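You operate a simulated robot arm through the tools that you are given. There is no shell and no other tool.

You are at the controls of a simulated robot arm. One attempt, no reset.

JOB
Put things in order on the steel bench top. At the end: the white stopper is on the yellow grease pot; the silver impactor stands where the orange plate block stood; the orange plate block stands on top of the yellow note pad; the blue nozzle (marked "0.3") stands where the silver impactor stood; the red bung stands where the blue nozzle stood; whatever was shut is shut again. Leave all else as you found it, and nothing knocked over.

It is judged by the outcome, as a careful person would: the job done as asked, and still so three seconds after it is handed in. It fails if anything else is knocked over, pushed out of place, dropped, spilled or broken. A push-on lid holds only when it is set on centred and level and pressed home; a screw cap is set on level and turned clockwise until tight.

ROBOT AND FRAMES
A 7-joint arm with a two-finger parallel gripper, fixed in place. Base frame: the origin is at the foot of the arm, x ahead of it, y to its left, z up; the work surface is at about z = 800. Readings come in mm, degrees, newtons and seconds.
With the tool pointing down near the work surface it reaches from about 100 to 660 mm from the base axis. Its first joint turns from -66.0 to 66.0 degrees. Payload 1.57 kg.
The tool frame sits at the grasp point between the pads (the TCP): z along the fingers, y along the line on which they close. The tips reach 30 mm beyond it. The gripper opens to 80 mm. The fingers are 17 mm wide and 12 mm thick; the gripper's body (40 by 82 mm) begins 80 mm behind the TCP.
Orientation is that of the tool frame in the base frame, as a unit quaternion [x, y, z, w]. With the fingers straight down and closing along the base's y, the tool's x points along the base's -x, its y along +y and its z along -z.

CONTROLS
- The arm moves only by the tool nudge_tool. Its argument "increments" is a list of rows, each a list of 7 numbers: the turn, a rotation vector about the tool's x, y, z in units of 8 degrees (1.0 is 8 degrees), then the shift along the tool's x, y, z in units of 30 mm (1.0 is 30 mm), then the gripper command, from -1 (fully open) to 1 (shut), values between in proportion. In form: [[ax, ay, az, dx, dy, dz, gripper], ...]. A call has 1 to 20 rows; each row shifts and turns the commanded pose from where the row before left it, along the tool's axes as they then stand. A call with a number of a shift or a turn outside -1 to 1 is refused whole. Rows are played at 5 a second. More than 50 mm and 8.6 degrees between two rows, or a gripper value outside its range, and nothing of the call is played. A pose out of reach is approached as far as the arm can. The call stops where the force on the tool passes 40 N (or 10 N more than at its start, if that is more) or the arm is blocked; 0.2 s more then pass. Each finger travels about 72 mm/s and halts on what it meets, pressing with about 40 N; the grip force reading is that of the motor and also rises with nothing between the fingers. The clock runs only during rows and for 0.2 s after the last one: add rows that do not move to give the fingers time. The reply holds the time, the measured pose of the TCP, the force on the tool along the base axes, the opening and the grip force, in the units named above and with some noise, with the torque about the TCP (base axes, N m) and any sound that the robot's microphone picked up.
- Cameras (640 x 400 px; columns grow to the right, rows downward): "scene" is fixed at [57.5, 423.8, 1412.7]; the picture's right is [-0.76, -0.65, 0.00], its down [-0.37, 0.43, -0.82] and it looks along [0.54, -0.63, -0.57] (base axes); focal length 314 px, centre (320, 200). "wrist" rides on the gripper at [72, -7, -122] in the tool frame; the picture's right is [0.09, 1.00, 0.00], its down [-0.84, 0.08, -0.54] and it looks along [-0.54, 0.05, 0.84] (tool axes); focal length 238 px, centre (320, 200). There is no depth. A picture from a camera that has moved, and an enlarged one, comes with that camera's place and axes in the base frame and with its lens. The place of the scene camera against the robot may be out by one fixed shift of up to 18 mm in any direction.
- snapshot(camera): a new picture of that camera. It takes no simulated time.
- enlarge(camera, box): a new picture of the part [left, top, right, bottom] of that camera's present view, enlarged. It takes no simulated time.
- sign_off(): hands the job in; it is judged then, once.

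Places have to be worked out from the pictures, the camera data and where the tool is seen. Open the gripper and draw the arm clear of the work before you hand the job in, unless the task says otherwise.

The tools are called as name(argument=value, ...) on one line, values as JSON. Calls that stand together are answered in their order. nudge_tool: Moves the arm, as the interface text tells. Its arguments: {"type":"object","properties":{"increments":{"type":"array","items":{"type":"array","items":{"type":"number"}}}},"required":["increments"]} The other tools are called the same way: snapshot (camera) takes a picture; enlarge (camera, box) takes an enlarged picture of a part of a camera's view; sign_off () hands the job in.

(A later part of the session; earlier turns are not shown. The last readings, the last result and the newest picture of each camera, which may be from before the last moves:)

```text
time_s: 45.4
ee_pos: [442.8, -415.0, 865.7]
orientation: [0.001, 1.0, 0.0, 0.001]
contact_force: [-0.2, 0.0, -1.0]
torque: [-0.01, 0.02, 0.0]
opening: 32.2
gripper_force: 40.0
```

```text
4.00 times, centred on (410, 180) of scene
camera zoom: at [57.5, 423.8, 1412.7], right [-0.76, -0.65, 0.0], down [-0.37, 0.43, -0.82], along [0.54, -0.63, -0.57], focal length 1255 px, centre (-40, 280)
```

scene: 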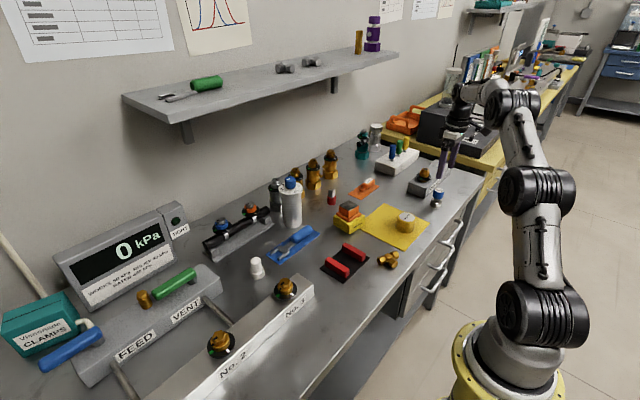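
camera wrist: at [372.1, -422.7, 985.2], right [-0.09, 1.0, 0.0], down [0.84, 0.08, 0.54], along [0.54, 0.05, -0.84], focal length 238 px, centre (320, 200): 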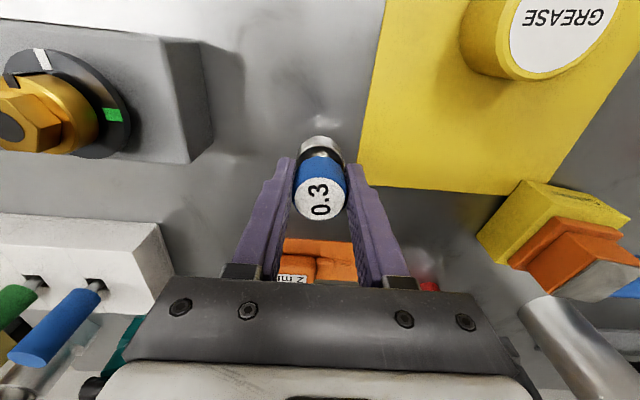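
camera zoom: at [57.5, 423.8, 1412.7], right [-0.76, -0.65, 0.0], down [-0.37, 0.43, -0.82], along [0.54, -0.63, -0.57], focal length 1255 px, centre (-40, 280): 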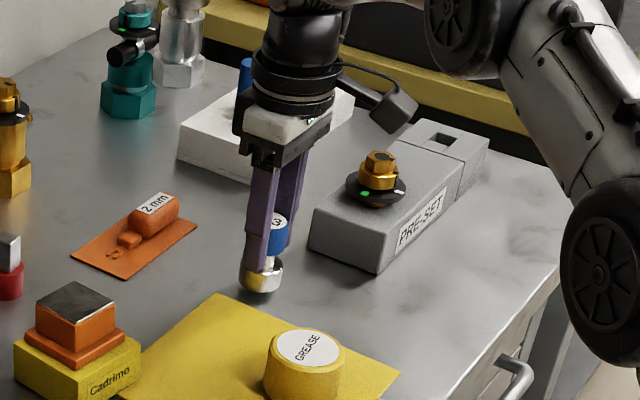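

I'll shift +2 mm x and −1.5 mm y, then lower toward the bench.

nudge_tool(increments=[[0, 0, 0, -0.07, -0.05, 0.1, 0.4], [0, 0, 0, 0, 0, 0.15, 0.4], [0, 0, 0, 0, 0, 0.05, 0.4], [0, 0, 0, 0, 0, 0, 0.4]])

```text
time_s: 46.4
ee_pos: [447.2, -417.0, 855.8]
orientation: [0.0, 1.0, 0.0, 0.0]
contact_force: [-0.2, 0.2, -1.6]
torque: [-0.01, 0.01, -0.03]
opening: 32.0
gripper_force: 40.1
```

nudge_tool(increments=[[0, 0, 0, 0, 0, 0.03, 0.4], [0, 0, 0, 0, 0, 0, 0.4]])

enlarge(camera="scene", box=[380, 160, 440, 220])

```text
time_s: 47.0
ee_pos: [445.8, -418.8, 854.9]
orientation: [0.001, 1.0, 0.0, 0.0]
contact_force: [-1.3, 1.1, 1.8]
torque: [0.11, 0.03, 0.02]
opening: 32.1
gripper_force: 40.2
```

```text
6.67 times, centred on (410, 190) of scene
camera zoom: at [57.5, 423.9, 1412.7], right [-0.76, -0.65, 0.0], down [-0.37, 0.43, -0.82], along [0.54, -0.63, -0.57], focal length 2092 px, centre (-280, 267)
```

zoom: 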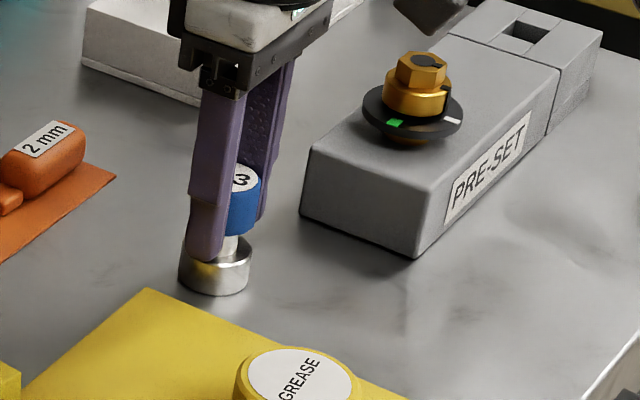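

Light contact with the bench. I'll open the fingers in small steps, then rise.

nudge_tool(increments=[[0, 0, 0, 0, 0, 0, 0.15], [0, 0, 0, 0, 0, 0, 0.05], [0, 0, 0, 0, 0, 0, -0.1], [0, 0, 0, 0, 0, 0, -0.3], [0, 0, 0, 0, 0, 0, -0.3]])

enlarge(camera="wrist", box=[240, 120, 400, 230])

enlarge(camera="scene", box=[380, 160, 440, 220])

```text
time_s: 48.2
ee_pos: [447.2, -417.9, 855.6]
orientation: [0.0, 1.0, 0.0, 0.0]
contact_force: [0.3, 0.3, -0.6]
torque: [-0.01, -0.01, -0.02]
opening: 52.0
gripper_force: 0.1
```

```text
3.64 times, centred on (320, 175) of wrist
camera zoom: at [375.4, -424.8, 976.6], right [-0.09, 1.0, 0.0], down [0.84, 0.08, 0.54], along [0.54, 0.05, -0.84], focal length 867 px, centre (320, 291)
```

zoom: 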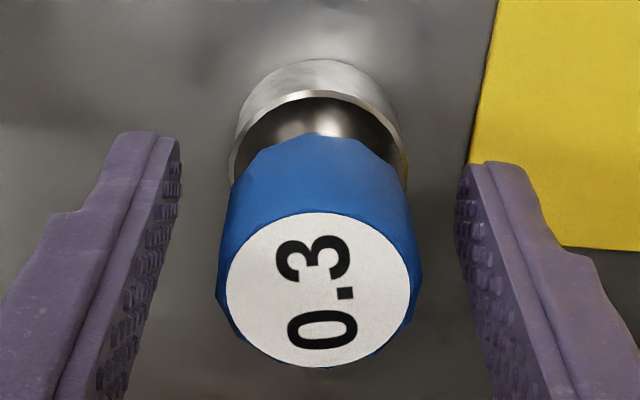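

```text
6.67 times, centred on (410, 190) of scene
camera zoom: at [57.5, 423.8, 1412.7], right [-0.76, -0.65, 0.0], down [-0.37, 0.43, -0.82], along [0.54, -0.63, -0.57], focal length 2092 px, centre (-280, 267)
```

zoom: 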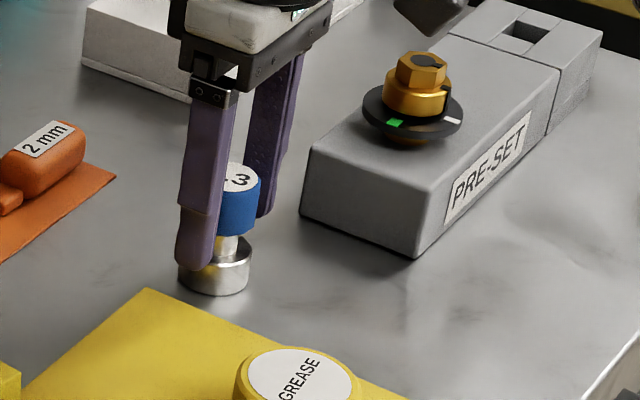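

The nozzle stands at the impactor's old spot. I'll rise and head for the red bung at about (610.5, -270.5), whose steel stem is yawed about +8°, stopping short of it first.

nudge_tool(increments=[[0, 0, 0, 0, 0, -0.4, -0.4], [0, 0, 0, 0, 0, -0.9, -0.6], [0, 0, 0, 0, 0, -0.9, -1], [0, 0, 0, 0, 0, -0.9, -1], [0, 0, 0, -0.8, 0.85, 0, -1], [0, 0, 0, -0.8, 0.85, 0, -1], [0, 0, 0, -0.8, 0.85, 0, -1], [0, 0, 0, -0.8, 0.85, 0, -1], [0, 0, 0, -0.8, 0.85, 0, -1], [0, 0, 0, 0, 0, 0.7, -1], [0, 0, -1, 0, 0, 0.7, -1], [0, 0, 0, 0, 0, 0, -1]])

snapshot(camera="wrist")

snapshot(camera="scene")

```text
time_s: 50.8
ee_pos: [566.8, -290.6, 907.6]
orientation: [-0.07, 0.998, 0.0, 0.0]
contact_force: [-0.1, -0.2, 0.0]
torque: [-0.03, -0.05, -0.02]
opening: 80.1
gripper_force: 0.0
```

```text
taken
camera wrist: at [497.9, -307.6, 1027.3], right [-0.23, 0.97, 0.0], down [0.82, 0.19, 0.54], along [0.53, 0.12, -0.84], focal length 238 px, centre (320, 200)
```

wrist: 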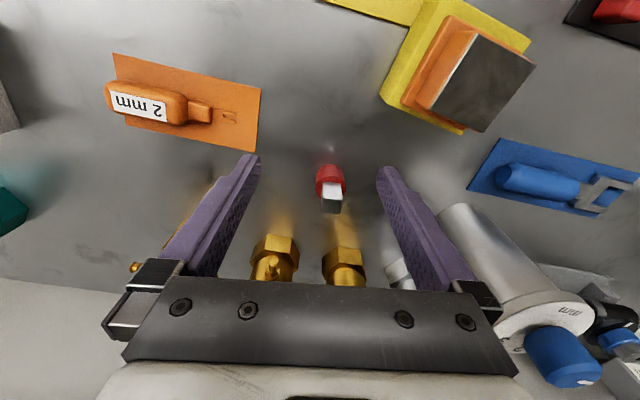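

```text
taken
```

scene: 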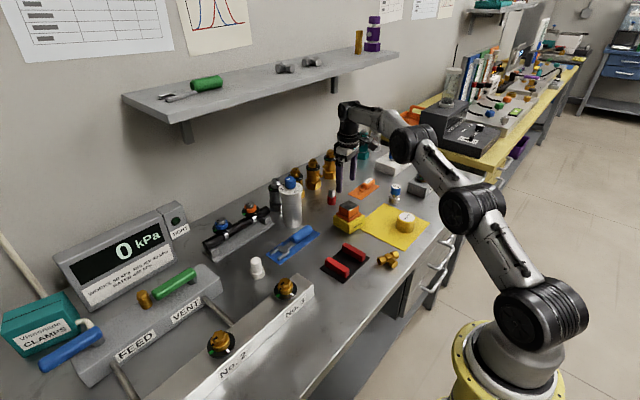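

enlarge(camera="wrist", box=[290, 150, 370, 230])

enlarge(camera="scene", box=[290, 90, 430, 230])

```text
5.00 times, centred on (330, 190) of wrist
camera zoom: at [497.9, -307.6, 1027.3], right [-0.23, 0.97, 0.0], down [0.82, 0.19, 0.54], along [0.53, 0.12, -0.84], focal length 1192 px, centre (270, 250)
```

zoom: 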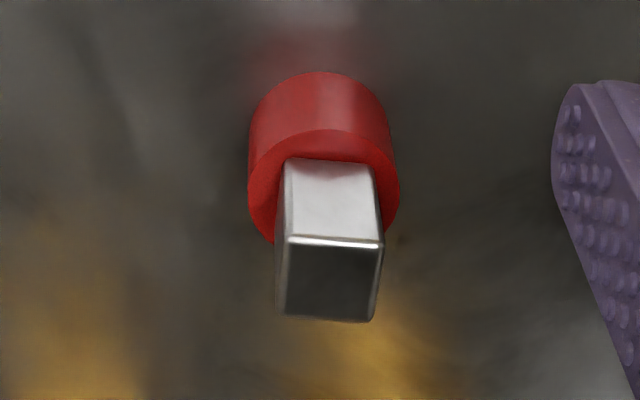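

```text
2.86 times, centred on (360, 160) of scene
camera zoom: at [57.5, 423.8, 1412.7], right [-0.76, -0.65, 0.0], down [-0.37, 0.43, -0.82], along [0.54, -0.63, -0.57], focal length 896 px, centre (206, 314)
```

zoom: 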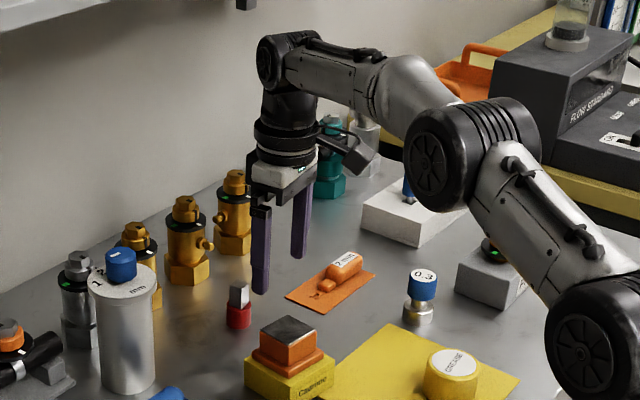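

The bung's stem is confirmed at (610.6, -270). I'll move above it and see whether the arm actually reaches that radius (~668 mm).

nudge_tool(increments=[[0, 0, 0, -0.5, 0.16, 0.1, -1], [0, 0, 0, -0.52, 0.16, 0.1, -1], [0, 0, 0, -0.52, 0.16, 0, -1], [0, 0, 0, 0, 0, 0, -1]])

snapshot(camera="wrist")

enlarge(camera="scene", box=[270, 80, 410, 220])

```text
time_s: 51.8
ee_pos: [600.8, -264.7, 898.4]
orientation: [-0.068, 0.998, 0.0, 0.001]
contact_force: [0.0, -0.6, 0.4]
torque: [-0.01, -0.03, 0.0]
opening: 79.8
gripper_force: 0.1
out of reach, approached as far as the arm can: row 2, 3
```

```text
taken
camera wrist: at [530.3, -281.5, 1019.8], right [-0.23, 0.97, 0.0], down [0.82, 0.19, 0.54], along [0.53, 0.12, -0.84], focal length 238 px, centre (320, 200)
```

wrist: 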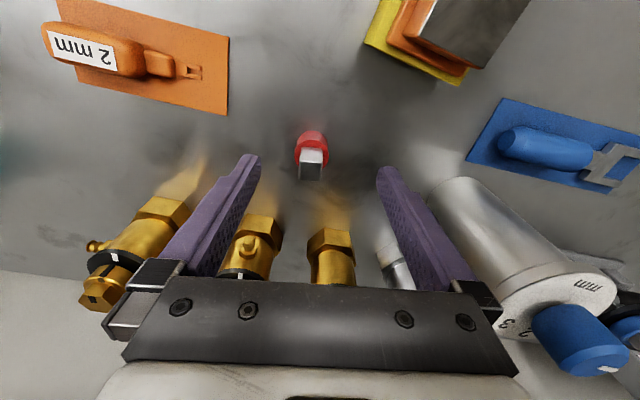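

```text
2.86 times, centred on (340, 150) of scene
camera zoom: at [57.5, 423.8, 1412.7], right [-0.76, -0.65, 0.0], down [-0.37, 0.43, -0.82], along [0.54, -0.63, -0.57], focal length 896 px, centre (263, 343)
```

zoom: 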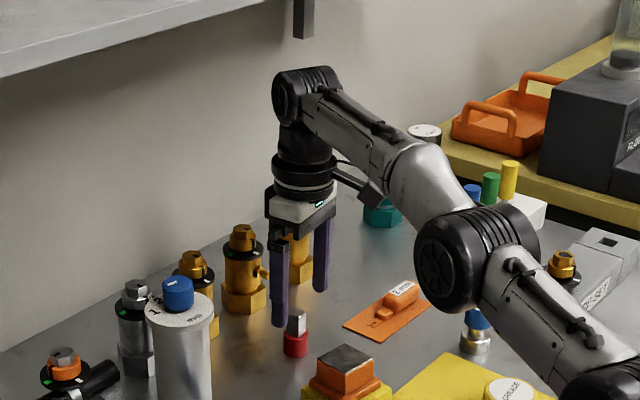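

The arm tops out at radius ~656, so I'll tilt the tool about its closing axis by ~10° (fingertips outward), which brings the wrist inward while the pads stay flush on the stem.

nudge_tool(increments=[[0, -0.65, 0, 0, 0, 0, -1], [0, -0.65, 0, 0, 0, 0, -1], [0, 0, 0, 0, 0, 0, -1], [0, 0, 0, 0, 0, 0, -1]])

snapshot(camera="wrist")

enlarge(camera="scene", box=[270, 80, 410, 220])

```text
time_s: 52.8
ee_pos: [600.2, -264.0, 897.1]
orientation: [-0.068, 0.994, 0.006, 0.09]
contact_force: [-0.1, 0.1, 0.5]
torque: [0.02, 0.01, 0.01]
opening: 79.9
gripper_force: 0.0
```

```text
taken
camera wrist: at [509.4, -284.5, 1004.5], right [-0.23, 0.97, -0.02], down [0.71, 0.18, 0.68], along [0.67, 0.14, -0.73], focal length 238 px, centre (320, 200)
```

wrist: 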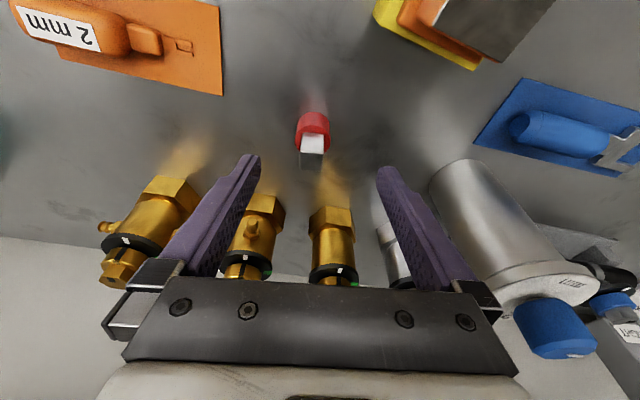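

```text
2.86 times, centred on (340, 150) of scene
camera zoom: at [57.5, 423.8, 1412.7], right [-0.76, -0.65, 0.0], down [-0.37, 0.43, -0.82], along [0.54, -0.63, -0.57], focal length 896 px, centre (263, 343)
```

zoom: 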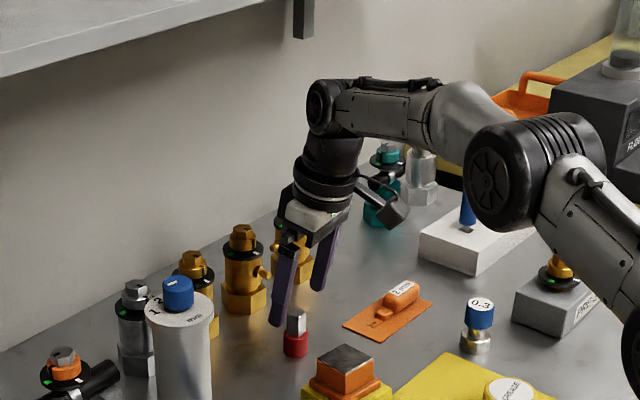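

The tilt is in. Now I shift in base by (+7, −6) so the fingers straddle the stem, then check before descending.

nudge_tool(increments=[[0, 0, 0, -0.2, -0.24, 0.037, -0.8], [0, 0, 0, 0.05, 0, 0.28, -0.6], [0, 0, 0, 0, 0, 0, -0.6]])

snapshot(camera="wrist")

enlarge(camera="wrist", box=[250, 110, 390, 220])

enlarge(camera="scene", box=[300, 140, 400, 220])

```text
time_s: 53.6
ee_pos: [607.5, -271.0, 888.3]
orientation: [-0.069, 0.993, 0.006, 0.091]
contact_force: [-0.6, -0.3, 0.4]
torque: [0.01, 0.01, -0.02]
opening: 64.0
gripper_force: 0.0
```

```text
taken
camera wrist: at [516.4, -291.1, 995.4], right [-0.23, 0.97, -0.02], down [0.71, 0.18, 0.68], along [0.67, 0.14, -0.73], focal length 238 px, centre (320, 200)
```

wrist: 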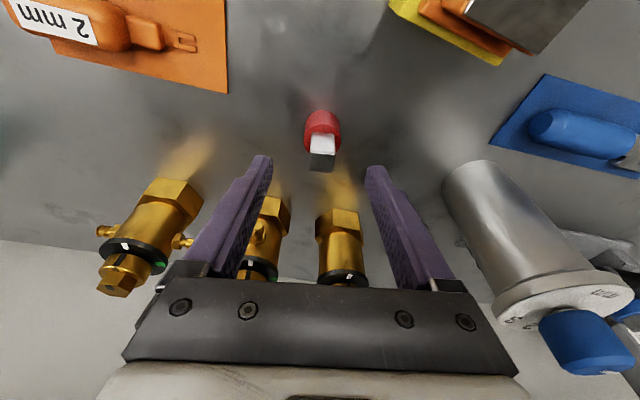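

```text
3.64 times, centred on (320, 165) of wrist
camera zoom: at [516.4, -291.1, 995.4], right [-0.23, 0.97, -0.02], down [0.71, 0.18, 0.68], along [0.67, 0.14, -0.73], focal length 867 px, centre (320, 327)
```

zoom: 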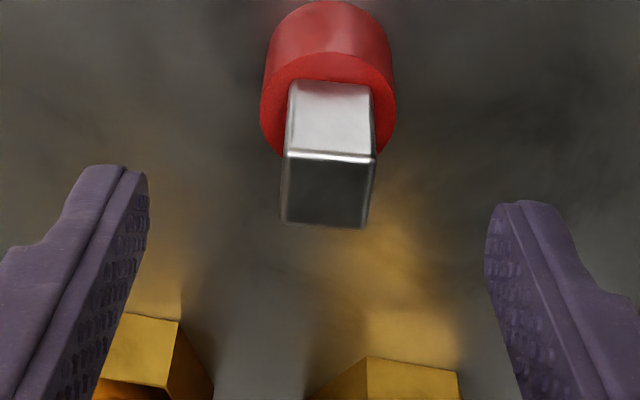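

```text
5.00 times, centred on (350, 180) of scene
camera zoom: at [57.5, 423.8, 1412.7], right [-0.76, -0.65, 0.0], down [-0.37, 0.43, -0.82], along [0.54, -0.63, -0.57], focal length 1569 px, centre (170, 300)
```

zoom: 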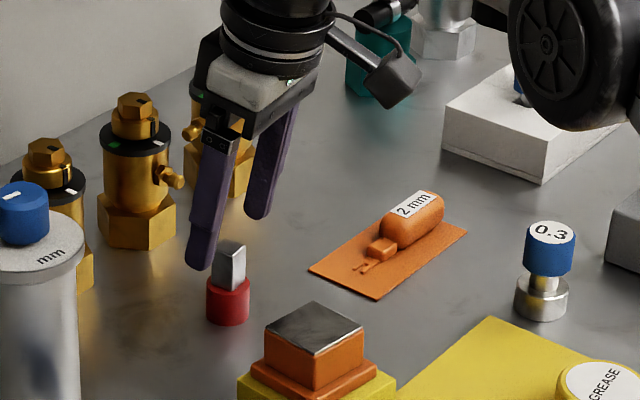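

Stem and fingers line up within about 1 mm. I'll descend straight down 31 mm and close on the steel stem.

nudge_tool(increments=[[0, 0, 0, 0.095, 0.03, 0.51, -0.6], [0, 0, 0, 0.095, 0, 0.51, -0.6], [0, 0, 0, 0, 0, 0, -0.6]])

enlarge(camera="wrist", box=[250, 110, 390, 220])

enlarge(camera="scene", box=[300, 140, 400, 220])

```text
time_s: 54.4
ee_pos: [607.0, -269.8, 858.8]
orientation: [-0.07, 0.993, 0.006, 0.09]
contact_force: [-0.5, -0.4, 0.2]
torque: [0.01, 0.01, 0.01]
opening: 64.2
gripper_force: 0.1
```

```text
3.64 times, centred on (320, 165) of wrist
camera zoom: at [515.0, -289.9, 964.8], right [-0.23, 0.97, -0.02], down [0.71, 0.18, 0.68], along [0.67, 0.14, -0.73], focal length 867 px, centre (320, 327)
```

zoom: 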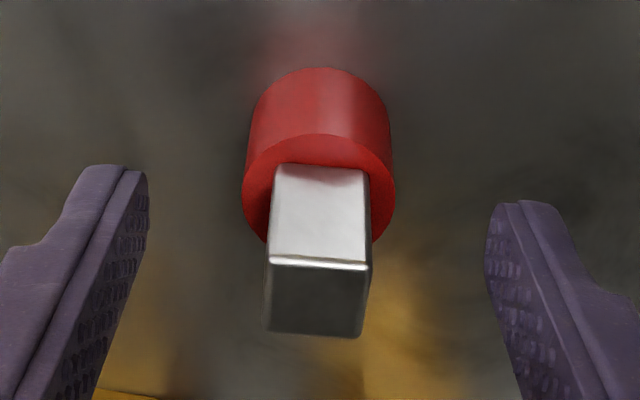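

```text
5.00 times, centred on (350, 180) of scene
camera zoom: at [57.5, 423.8, 1412.7], right [-0.76, -0.65, 0.0], down [-0.37, 0.43, -0.82], along [0.54, -0.63, -0.57], focal length 1569 px, centre (170, 300)
```

zoom: 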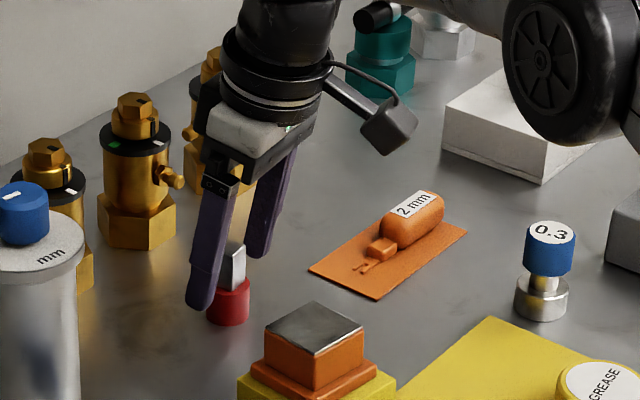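

nudge_tool(increments=[[0, 0, 0, 0, 0, 0, -0.3], [0, 0, 0, 0, 0, 0, 0], [0, 0, 0, 0, 0, 0, 0.3], [0, 0, 0, 0, 0, 0, 0.5], [0, 0, 0, 0, 0, 0, 0.7], [0, 0, 0, 0, 0, 0, 0.85], [0, 0, 0, 0, 0, 0, 0.85]])

enlarge(camera="wrist", box=[250, 110, 390, 220])

enlarge(camera="scene", box=[300, 140, 400, 220])

```text
time_s: 56.0
ee_pos: [606.3, -270.5, 857.8]
orientation: [-0.069, 0.994, 0.007, 0.09]
contact_force: [-0.6, -0.6, 0.4]
torque: [0.0, 0.01, 0.0]
opening: 16.9
gripper_force: 32.1
```

```text
3.64 times, centred on (320, 165) of wrist
camera zoom: at [515.0, -289.9, 965.1], right [-0.23, 0.97, -0.02], down [0.71, 0.18, 0.68], along [0.67, 0.14, -0.73], focal length 867 px, centre (320, 327)
```

zoom: 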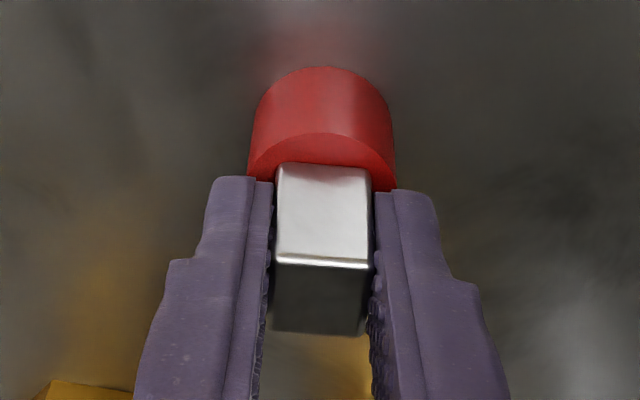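

```text
5.00 times, centred on (350, 180) of scene
camera zoom: at [57.5, 423.8, 1412.7], right [-0.76, -0.65, 0.0], down [-0.37, 0.43, -0.82], along [0.54, -0.63, -0.57], focal length 1569 px, centre (170, 300)
```

zoom: 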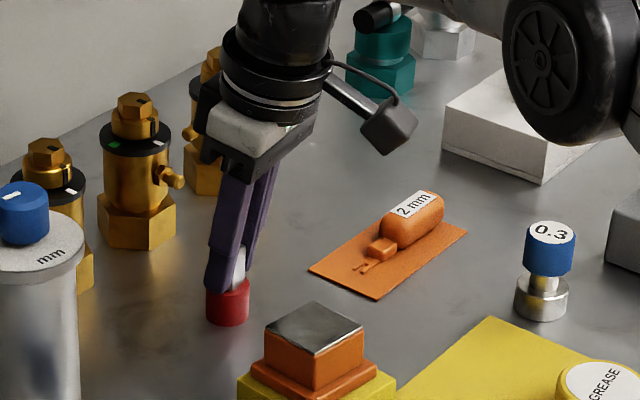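

nudge_tool(increments=[[0, 0, 0, 0, 0, 0, 1], [0, 0, 0, 0, 0, 0, 1], [0, 0, 0, -0.09, 0, -0.49, 1], [0, 0, 0, 0, 0, 0, 1]])

enlarge(camera="wrist", box=[250, 110, 390, 220])

enlarge(camera="scene", box=[300, 140, 400, 220])

```text
time_s: 57.0
ee_pos: [607.6, -270.0, 872.0]
orientation: [-0.071, 0.993, 0.007, 0.09]
contact_force: [-0.3, -0.1, -1.2]
torque: [-0.01, -0.02, 0.0]
opening: 17.1
gripper_force: 32.6
```

```text
3.64 times, centred on (320, 165) of wrist
camera zoom: at [516.0, -290.2, 979.3], right [-0.23, 0.97, -0.02], down [0.71, 0.18, 0.68], along [0.67, 0.14, -0.73], focal length 867 px, centre (320, 327)
```

zoom: 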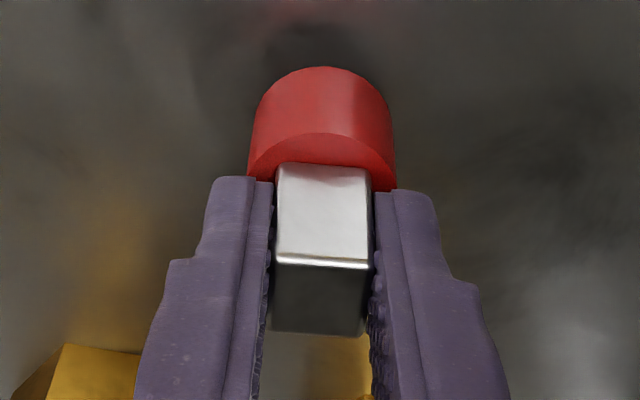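

```text
5.00 times, centred on (350, 180) of scene
camera zoom: at [57.5, 423.8, 1412.7], right [-0.76, -0.65, 0.0], down [-0.37, 0.43, -0.82], along [0.54, -0.63, -0.57], focal length 1569 px, centre (170, 300)
```

zoom: 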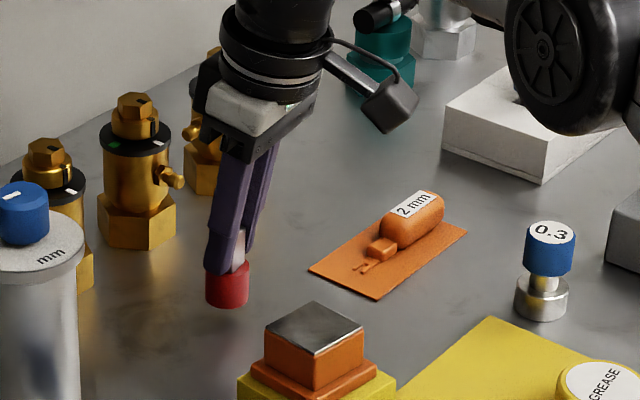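

The bung came up vertical, so I'll keep this tilt through to placement. I'll raise it to clear everything and carry it to the nozzle's old spot (328, -490).

nudge_tool(increments=[[0, 0, 0, -0.14, 0, -0.763, 1], [0, 0, 0, -0.14, 0, -0.763, 1], [0, 0, 0, -0.14, 0, -0.763, 1], [0, 0, 0, -0.14, 0, -0.763, 1], [0, 0, 0, 0.728, -0.425, -0.134, 1], [0, 0, 0, 0.728, -0.425, -0.134, 1], [0, 0, 0, 0.728, -0.425, -0.134, 1], [0, 0, 0, 0.728, -0.425, -0.134, 1], [0, 0, 0, 0.728, -0.425, -0.134, 1], [0, 0, 0, 0.728, -0.425, -0.134, 1], [0, 0, 0, 0.728, -0.425, -0.134, 1], [0, 0, 0, 0.728, -0.425, -0.134, 1], [0, 0, 0, 0.728, -0.425, -0.134, 1], [0, 0, 0, 0.728, -0.425, -0.134, 1], [0, 0, 0, 0.728, -0.425, -0.134, 1], [0, 0, 0, 0.728, -0.425, -0.134, 1], [0, 0, 0, 0.728, -0.425, -0.134, 1], [0, 0, 0, 0.728, -0.425, -0.134, 1], [0, 0, 0, 0, 0, 0, 1]])

snapshot(camera="wrist")

snapshot(camera="scene")

```text
time_s: 61.0
ee_pos: [324.0, -490.4, 966.0]
orientation: [-0.07, 0.993, 0.006, 0.091]
contact_force: [-0.4, -0.3, 0.4]
torque: [0.0, 0.02, 0.0]
opening: 16.8
gripper_force: 32.0
```

```text
taken
camera wrist: at [232.4, -510.0, 1073.0], right [-0.23, 0.97, -0.02], down [0.71, 0.18, 0.68], along [0.67, 0.14, -0.73], focal length 238 px, centre (320, 200)
```

wrist: 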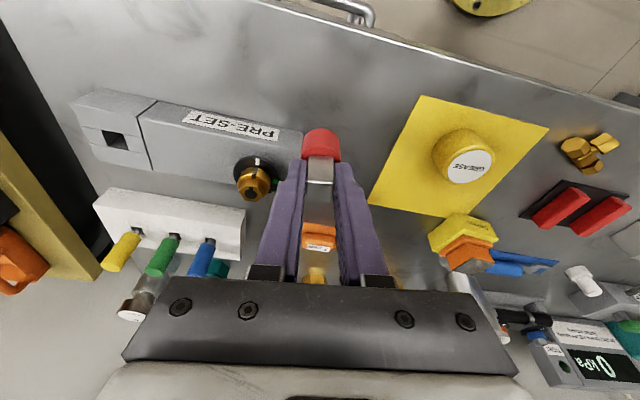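

```text
taken
```

scene: 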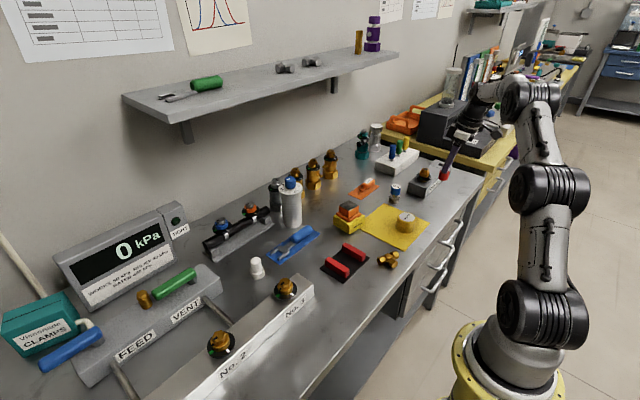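

It arrived right over the spot. I'll descend to about 10 mm above the bench and look.

nudge_tool(increments=[[0, 0, 0, 0.118, 0, 0.643, 1], [0, 0, 0, 0.118, 0, 0.643, 1], [0, 0, 0, 0.118, 0, 0.643, 1], [0, 0, 0, 0.118, 0, 0.643, 1], [0, 0, 0, 0.11, 0, 0.6, 1], [0, 0, 0, 0, 0, 0, 1]])

snapshot(camera="wrist")

enlarge(camera="scene", box=[390, 130, 490, 230])

```text
time_s: 62.4
ee_pos: [326.2, -491.1, 870.3]
orientation: [-0.069, 0.993, 0.007, 0.09]
contact_force: [0.5, -0.6, -0.7]
torque: [0.0, 0.03, 0.01]
opening: 16.9
gripper_force: 32.0
```

```text
taken
camera wrist: at [234.9, -510.7, 976.8], right [-0.23, 0.97, -0.02], down [0.71, 0.18, 0.68], along [0.67, 0.14, -0.73], focal length 238 px, centre (320, 200)
```

wrist: 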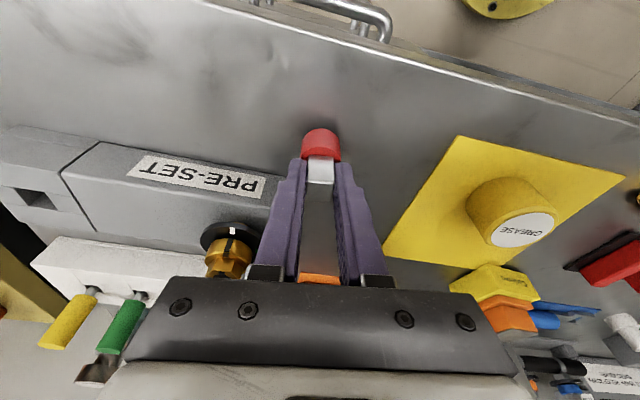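

```text
4.00 times, centred on (440, 180) of scene
camera zoom: at [57.5, 423.8, 1412.7], right [-0.76, -0.65, 0.0], down [-0.37, 0.43, -0.82], along [0.54, -0.63, -0.57], focal length 1255 px, centre (-160, 280)
```

zoom: 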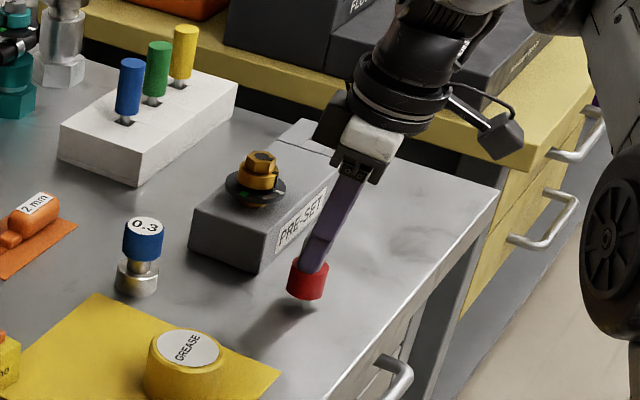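

nudge_tool(increments=[[0, 0, 0, 0.05, 0.032, 0.17, 1], [0, 0, 0, 0.045, 0, 0.15, 1], [0, 0, 0, 0, 0, 0, 1]])

enlarge(camera="scene", box=[410, 160, 470, 220])

```text
time_s: 63.2
ee_pos: [322.3, -489.2, 860.4]
orientation: [-0.069, 0.994, 0.006, 0.09]
contact_force: [-0.3, 0.2, -1.0]
torque: [0.0, 0.0, -0.03]
opening: 17.0
gripper_force: 31.6
```

```text
6.67 times, centred on (440, 190) of scene
camera zoom: at [57.5, 423.8, 1412.7], right [-0.76, -0.65, 0.0], down [-0.37, 0.43, -0.82], along [0.54, -0.63, -0.57], focal length 2092 px, centre (-480, 267)
```

zoom: 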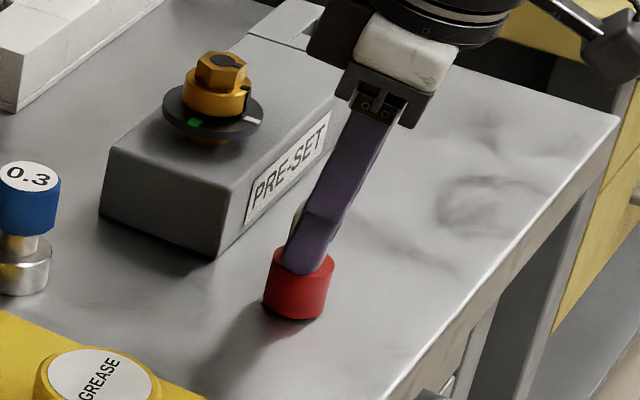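

nudge_tool(increments=[[0, 0, 0, 0.01, 0, 0.06, 1], [0, 0, 0, 0, 0, 0, 1]])

```text
time_s: 63.8
ee_pos: [324.3, -490.0, 858.3]
orientation: [-0.07, 0.993, 0.007, 0.09]
contact_force: [-1.3, -0.1, 0.2]
torque: [-0.01, -0.03, -0.01]
opening: 16.9
gripper_force: 32.4
```

nudge_tool(increments=[[0, 0, 0, 0.006, 0, 0.033, 1], [0, 0, 0, 0, 0, 0, 1]])

```text
time_s: 64.4
ee_pos: [323.3, -489.4, 858.4]
orientation: [-0.069, 0.993, 0.005, 0.091]
contact_force: [-1.4, 0.5, 7.2]
torque: [0.11, 0.05, 0.0]
opening: 16.6
gripper_force: 31.6
```

Contact at 7 N with the bung seated. I'll open the fingers gradually.

nudge_tool(increments=[[0, 0, 0, -0.003, 0, -0.017, 1], [0, 0, 0, 0, 0, 0, 0.5], [0, 0, 0, 0, 0, 0, 0.3], [0, 0, 0, 0, 0, 0, 0], [0, 0, 0, 0, 0, 0, -0.2], [0, 0, 0, 0, 0, 0, -0.2]])

enlarge(camera="scene", box=[410, 160, 470, 220])

enlarge(camera="wrist", box=[250, 110, 390, 220])

```text
time_s: 65.8
ee_pos: [323.3, -489.5, 858.7]
orientation: [-0.069, 0.994, 0.006, 0.09]
contact_force: [-0.7, 0.9, 0.0]
torque: [0.0, 0.01, 0.01]
opening: 48.4
gripper_force: 0.0
```

```text
6.67 times, centred on (440, 190) of scene
camera zoom: at [57.5, 423.8, 1412.7], right [-0.76, -0.65, 0.0], down [-0.37, 0.43, -0.82], along [0.54, -0.63, -0.57], focal length 2092 px, centre (-480, 267)
```

zoom: 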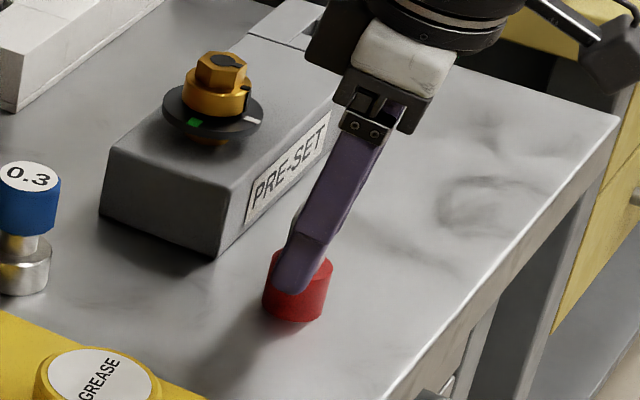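

```text
3.64 times, centred on (320, 165) of wrist
camera zoom: at [232.7, -509.4, 964.3], right [-0.23, 0.97, -0.02], down [0.71, 0.18, 0.68], along [0.67, 0.14, -0.73], focal length 867 px, centre (320, 327)
```

zoom: 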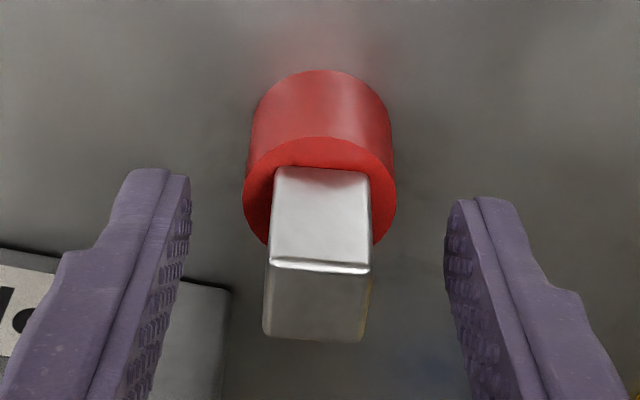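

The bung stands upright at the nozzle's old place. I'll back off along the tool axis, rise, and undo the tilt and yaw.

nudge_tool(increments=[[0, 0, 0, 0, 0, -0.4, -0.4], [0, 0, 0, 0, 0, -0.9, -0.6], [0, 0, 0, 0, 0, -0.9, -1], [0, 0, 0, 0, 0, -0.9, -1], [0, 0.65, 0, 0, 0, 0, -1], [0, 0.65, 0, 0, 0, 0, -1], [0, 0, 1, 0, 0, 0, -1], [0, 0, 0, 0, 0, 0, -1]])

snapshot(camera="wrist")

enlarge(camera="scene", box=[390, 130, 490, 230])

```text
time_s: 67.6
ee_pos: [306.4, -492.2, 950.4]
orientation: [0.002, 1.0, 0.0, 0.001]
contact_force: [-0.1, 0.3, -0.7]
torque: [-0.02, 0.0, -0.02]
opening: 79.8
gripper_force: 0.2
```

```text
taken
camera wrist: at [235.2, -498.9, 1071.3], right [-0.09, 1.0, 0.0], down [0.84, 0.08, 0.54], along [0.54, 0.05, -0.84], focal length 238 px, centre (320, 200)
```

wrist: 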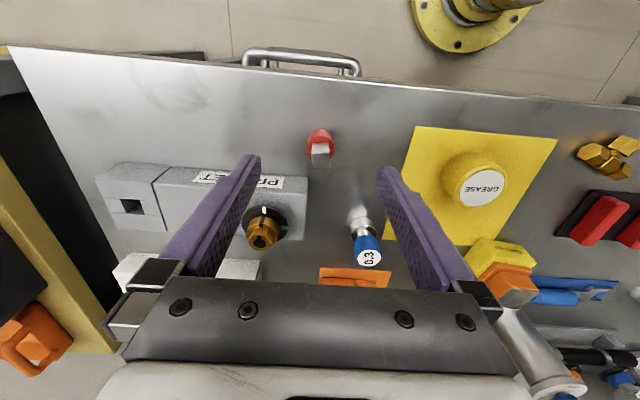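

```text
4.00 times, centred on (440, 180) of scene
camera zoom: at [57.5, 423.8, 1412.7], right [-0.76, -0.65, 0.0], down [-0.37, 0.43, -0.82], along [0.54, -0.63, -0.57], focal length 1255 px, centre (-160, 280)
```

zoom: 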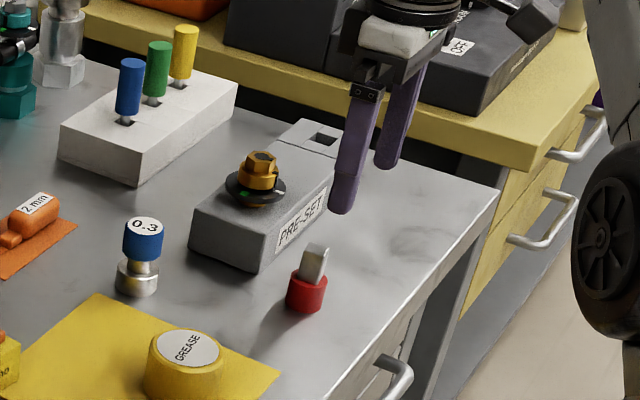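

enlarge(camera="scene", box=[415, 180, 465, 220])

enlarge(camera="wrist", box=[280, 110, 360, 180])

enlarge(camera="wrist", box=[320, 190, 400, 270])

```text
10.00 times, centred on (440, 200) of scene
camera zoom: at [57.5, 423.8, 1412.7], right [-0.76, -0.65, 0.0], down [-0.37, 0.43, -0.82], along [0.54, -0.63, -0.57], focal length 3138 px, centre (-880, 200)
```

zoom: 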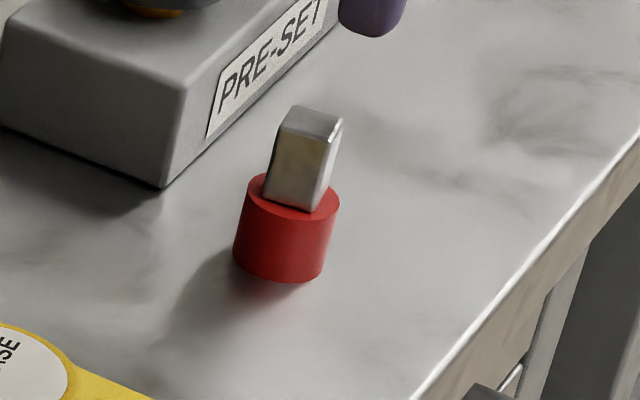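

```text
5.71 times, centred on (320, 145) of wrist
camera zoom: at [235.2, -498.9, 1071.3], right [-0.09, 1.0, 0.0], down [0.84, 0.08, 0.54], along [0.54, 0.05, -0.84], focal length 1362 px, centre (320, 514)
```

zoom: 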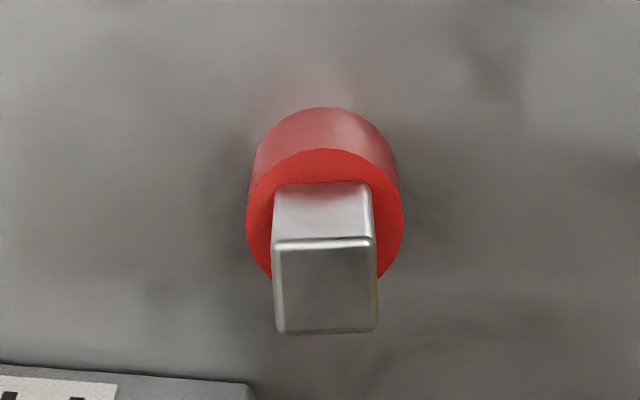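

```text
5.00 times, centred on (360, 230) of wrist
camera zoom: at [235.2, -498.9, 1071.3], right [-0.09, 1.0, 0.0], down [0.84, 0.08, 0.54], along [0.54, 0.05, -0.84], focal length 1192 px, centre (120, 50)
```

zoom: 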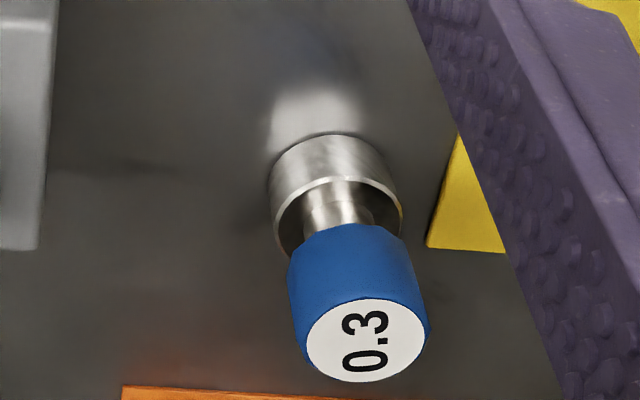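

The bung is exactly at (328, -490) and upright; the nozzle is upright too. Last item is the white stopper, triangulated at about (548, 105) with top z≈854. I'll travel over at a safe height.

nudge_tool(increments=[[0, 0, 0, 0, 0, -1, -1], [0, 0, 0, 0, 0, -1, -1], [0, 0, 0, -0.367, 0.905, 0, -1], [0, 0, 0, -0.367, 0.905, 0, -1], [0, 0, 0, -0.367, 0.905, 0, -1], [0, 0, 0, -0.367, 0.905, 0, -1], [0, 0, 0, -0.367, 0.905, 0, -1], [0, 0, 0, -0.367, 0.905, 0, -1], [0, 0, 0, -0.367, 0.905, 0, -1], [0, 0, 0, -0.367, 0.905, 0, -1], [0, 0, 0, -0.367, 0.905, 0, -1], [0, 0, 0, -0.367, 0.905, 0, -1], [0, 0, 0, -0.367, 0.905, 0, -1], [0, 0, 0, 0, 0, 0, -1]])

snapshot(camera="wrist")

```text
time_s: 70.6
ee_pos: [427.8, -192.5, 1009.6]
orientation: [0.0, 1.0, 0.001, 0.0]
contact_force: [-0.9, 0.2, -0.1]
torque: [-0.01, -0.02, 0.01]
opening: 79.9
gripper_force: 0.1
```

```text
taken
camera wrist: at [356.1, -199.2, 1131.1], right [-0.09, 1.0, 0.0], down [0.84, 0.08, 0.54], along [0.54, 0.05, -0.84], focal length 238 px, centre (320, 200)
```

wrist: 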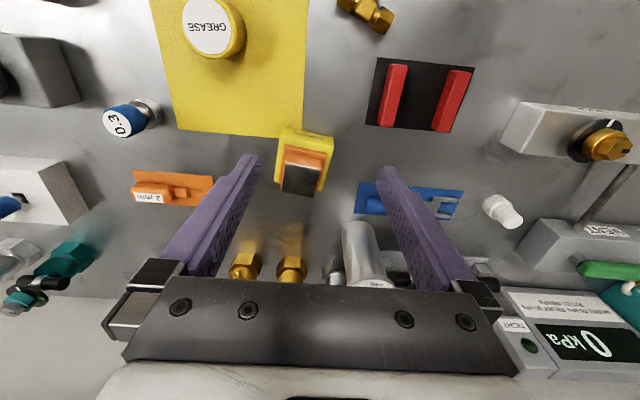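

nudge_tool(increments=[[0, 0, 0, -0.325, 0.88, 0, -1], [0, 0, 0, -0.325, 0.88, 0, -1], [0, 0, 0, -0.325, 0.88, 0, -1], [0, 0, 0, -0.325, 0.88, 0, -1], [0, 0, 0, -0.325, 0.88, 0, -1], [0, 0, 0, -0.325, 0.88, 0, -1], [0, 0, 0, -0.325, 0.88, 0, -1], [0, 0, 0, -0.325, 0.88, 0, -1], [0, 0, 0, -0.325, 0.88, 0, -1], [0, 0, 0, -0.325, 0.88, 0.6, -1], [0, 0, 0, -0.325, 0.88, 0.6, -1], [0, 0, 0, 0, 0, 0.4, -1], [0, 0, 0, 0, 0, 0, -1]])

snapshot(camera="wrist")

snapshot(camera="scene")

enlarge(camera="wrist", box=[270, 110, 390, 210])

```text
time_s: 73.4
ee_pos: [535.4, 97.3, 960.1]
orientation: [0.0, 1.0, 0.0, 0.001]
contact_force: [-0.4, 0.1, -1.0]
torque: [-0.04, 0.01, 0.0]
opening: 79.8
gripper_force: 0.1
```

```text
taken
camera wrist: at [463.8, 90.5, 1082.1], right [-0.09, 1.0, 0.0], down [0.84, 0.08, 0.54], along [0.54, 0.05, -0.84], focal length 238 px, centre (320, 200)
```

wrist: 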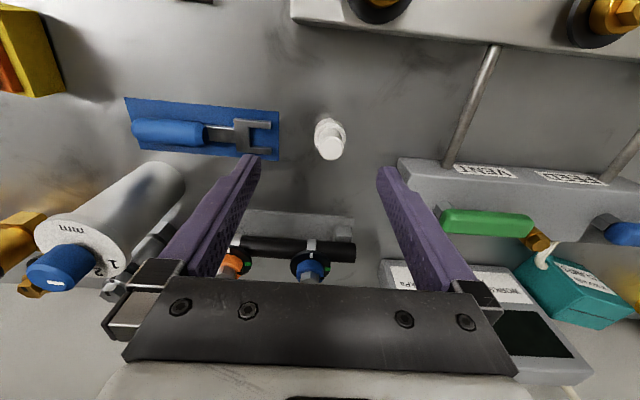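

```text
taken
```

scene: 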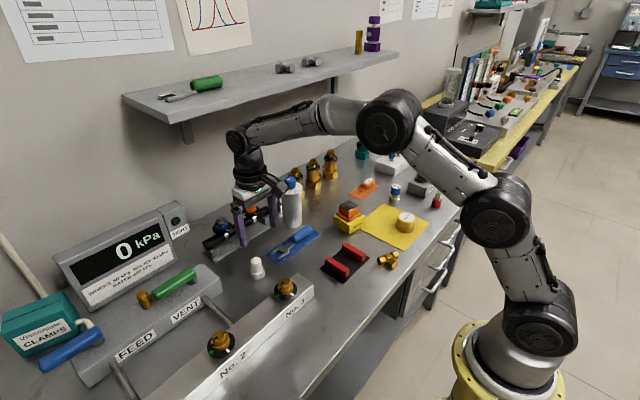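

```text
4.00 times, centred on (330, 160) of wrist
camera zoom: at [463.8, 90.5, 1082.1], right [-0.09, 1.0, 0.0], down [0.84, 0.08, 0.54], along [0.54, 0.05, -0.84], focal length 953 px, centre (280, 360)
```

zoom: 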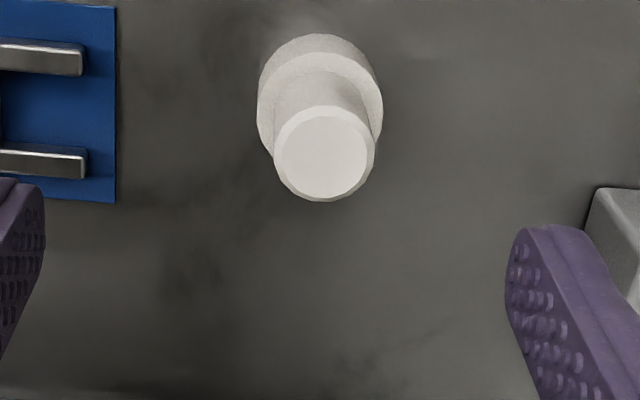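

The stopper's axis is at about (547.5, 108.8), stem Ø≈25 above a Ø≈36 flange. I'll centre over it and come down partway to re-check.

nudge_tool(increments=[[0, 0, 0, -0.4, 0.38, 0.3, -0.8], [0, 0, 0, 0, 0, 0.7, -0.5], [0, 0, 0, 0, 0, 0.7, -0.5], [0, 0, 0, 0, 0, 0, -0.5]])

enlarge(camera="wrist", box=[240, 90, 400, 220])

enlarge(camera="scene", box=[200, 170, 320, 300])

```text
time_s: 74.4
ee_pos: [547.7, 107.7, 910.5]
orientation: [0.0, 1.0, 0.0, 0.001]
contact_force: [0.6, 0.7, -0.2]
torque: [0.0, 0.03, 0.0]
opening: 60.2
gripper_force: 0.1
```

```text
3.08 times, centred on (320, 155) of wrist
camera zoom: at [475.8, 100.6, 1031.6], right [-0.09, 1.0, 0.0], down [0.84, 0.08, 0.54], along [0.54, 0.05, -0.84], focal length 733 px, centre (320, 338)
```

zoom: 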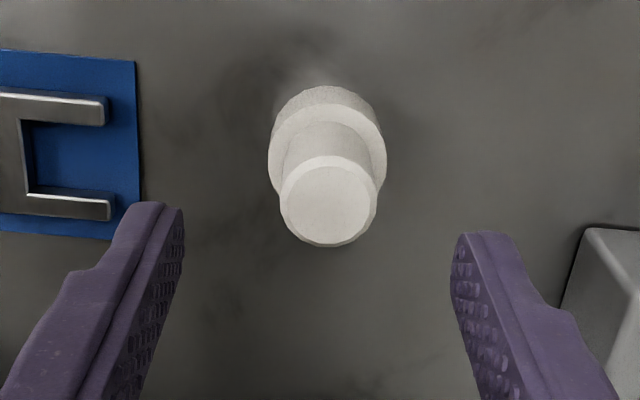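

```text
3.08 times, centred on (260, 235) of scene
camera zoom: at [57.5, 423.8, 1412.7], right [-0.76, -0.65, 0.0], down [-0.37, 0.43, -0.82], along [0.54, -0.63, -0.57], focal length 966 px, centre (505, 92)
```

zoom: 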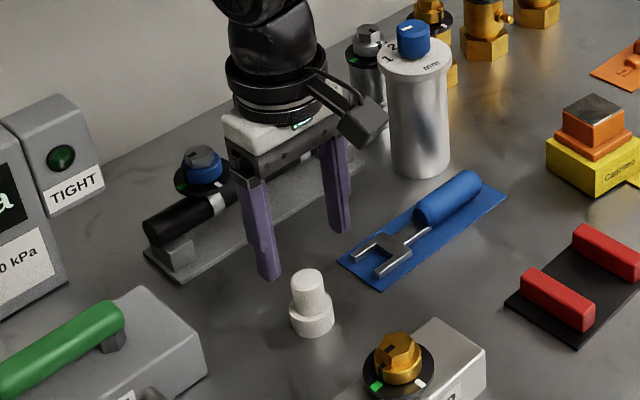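

nudge_tool(increments=[[0, 0, 0, 0, 0.06, 0.66, -0.5], [0, 0, 0, 0, 0, 0.66, -0.5], [0, 0, 0, 0, 0, 0.62, -0.5], [0, 0, 0, 0, 0, 0, -0.5]])

enlarge(camera="wrist", box=[240, 110, 400, 230])

enlarge(camera="scene", box=[220, 210, 320, 300])

```text
time_s: 75.4
ee_pos: [549.7, 111.0, 851.3]
orientation: [0.0, 1.0, 0.0, 0.0]
contact_force: [0.8, -0.4, -0.9]
torque: [-0.03, -0.04, 0.03]
opening: 60.2
gripper_force: 0.2
```

```text
3.33 times, centred on (320, 170) of wrist
camera zoom: at [476.3, 103.3, 972.2], right [-0.09, 1.0, 0.0], down [0.84, 0.08, 0.54], along [0.54, 0.05, -0.84], focal length 794 px, centre (320, 300)
```

zoom: 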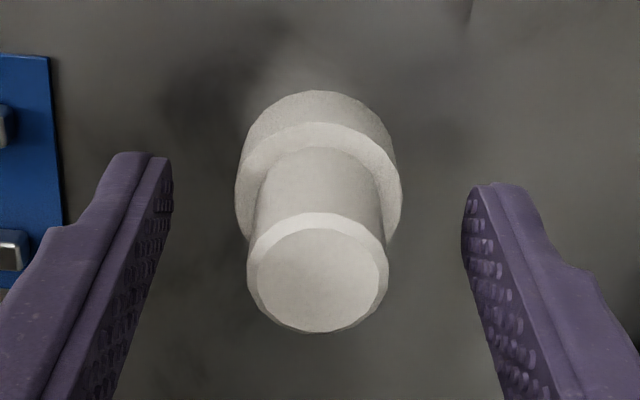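

```text
4.44 times, centred on (270, 255) of scene
camera zoom: at [57.5, 423.8, 1412.7], right [-0.76, -0.65, 0.0], down [-0.37, 0.43, -0.82], along [0.54, -0.63, -0.57], focal length 1395 px, centre (542, -44)
```

zoom: 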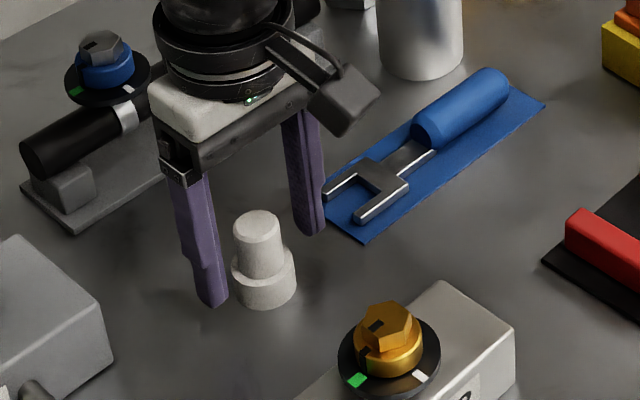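

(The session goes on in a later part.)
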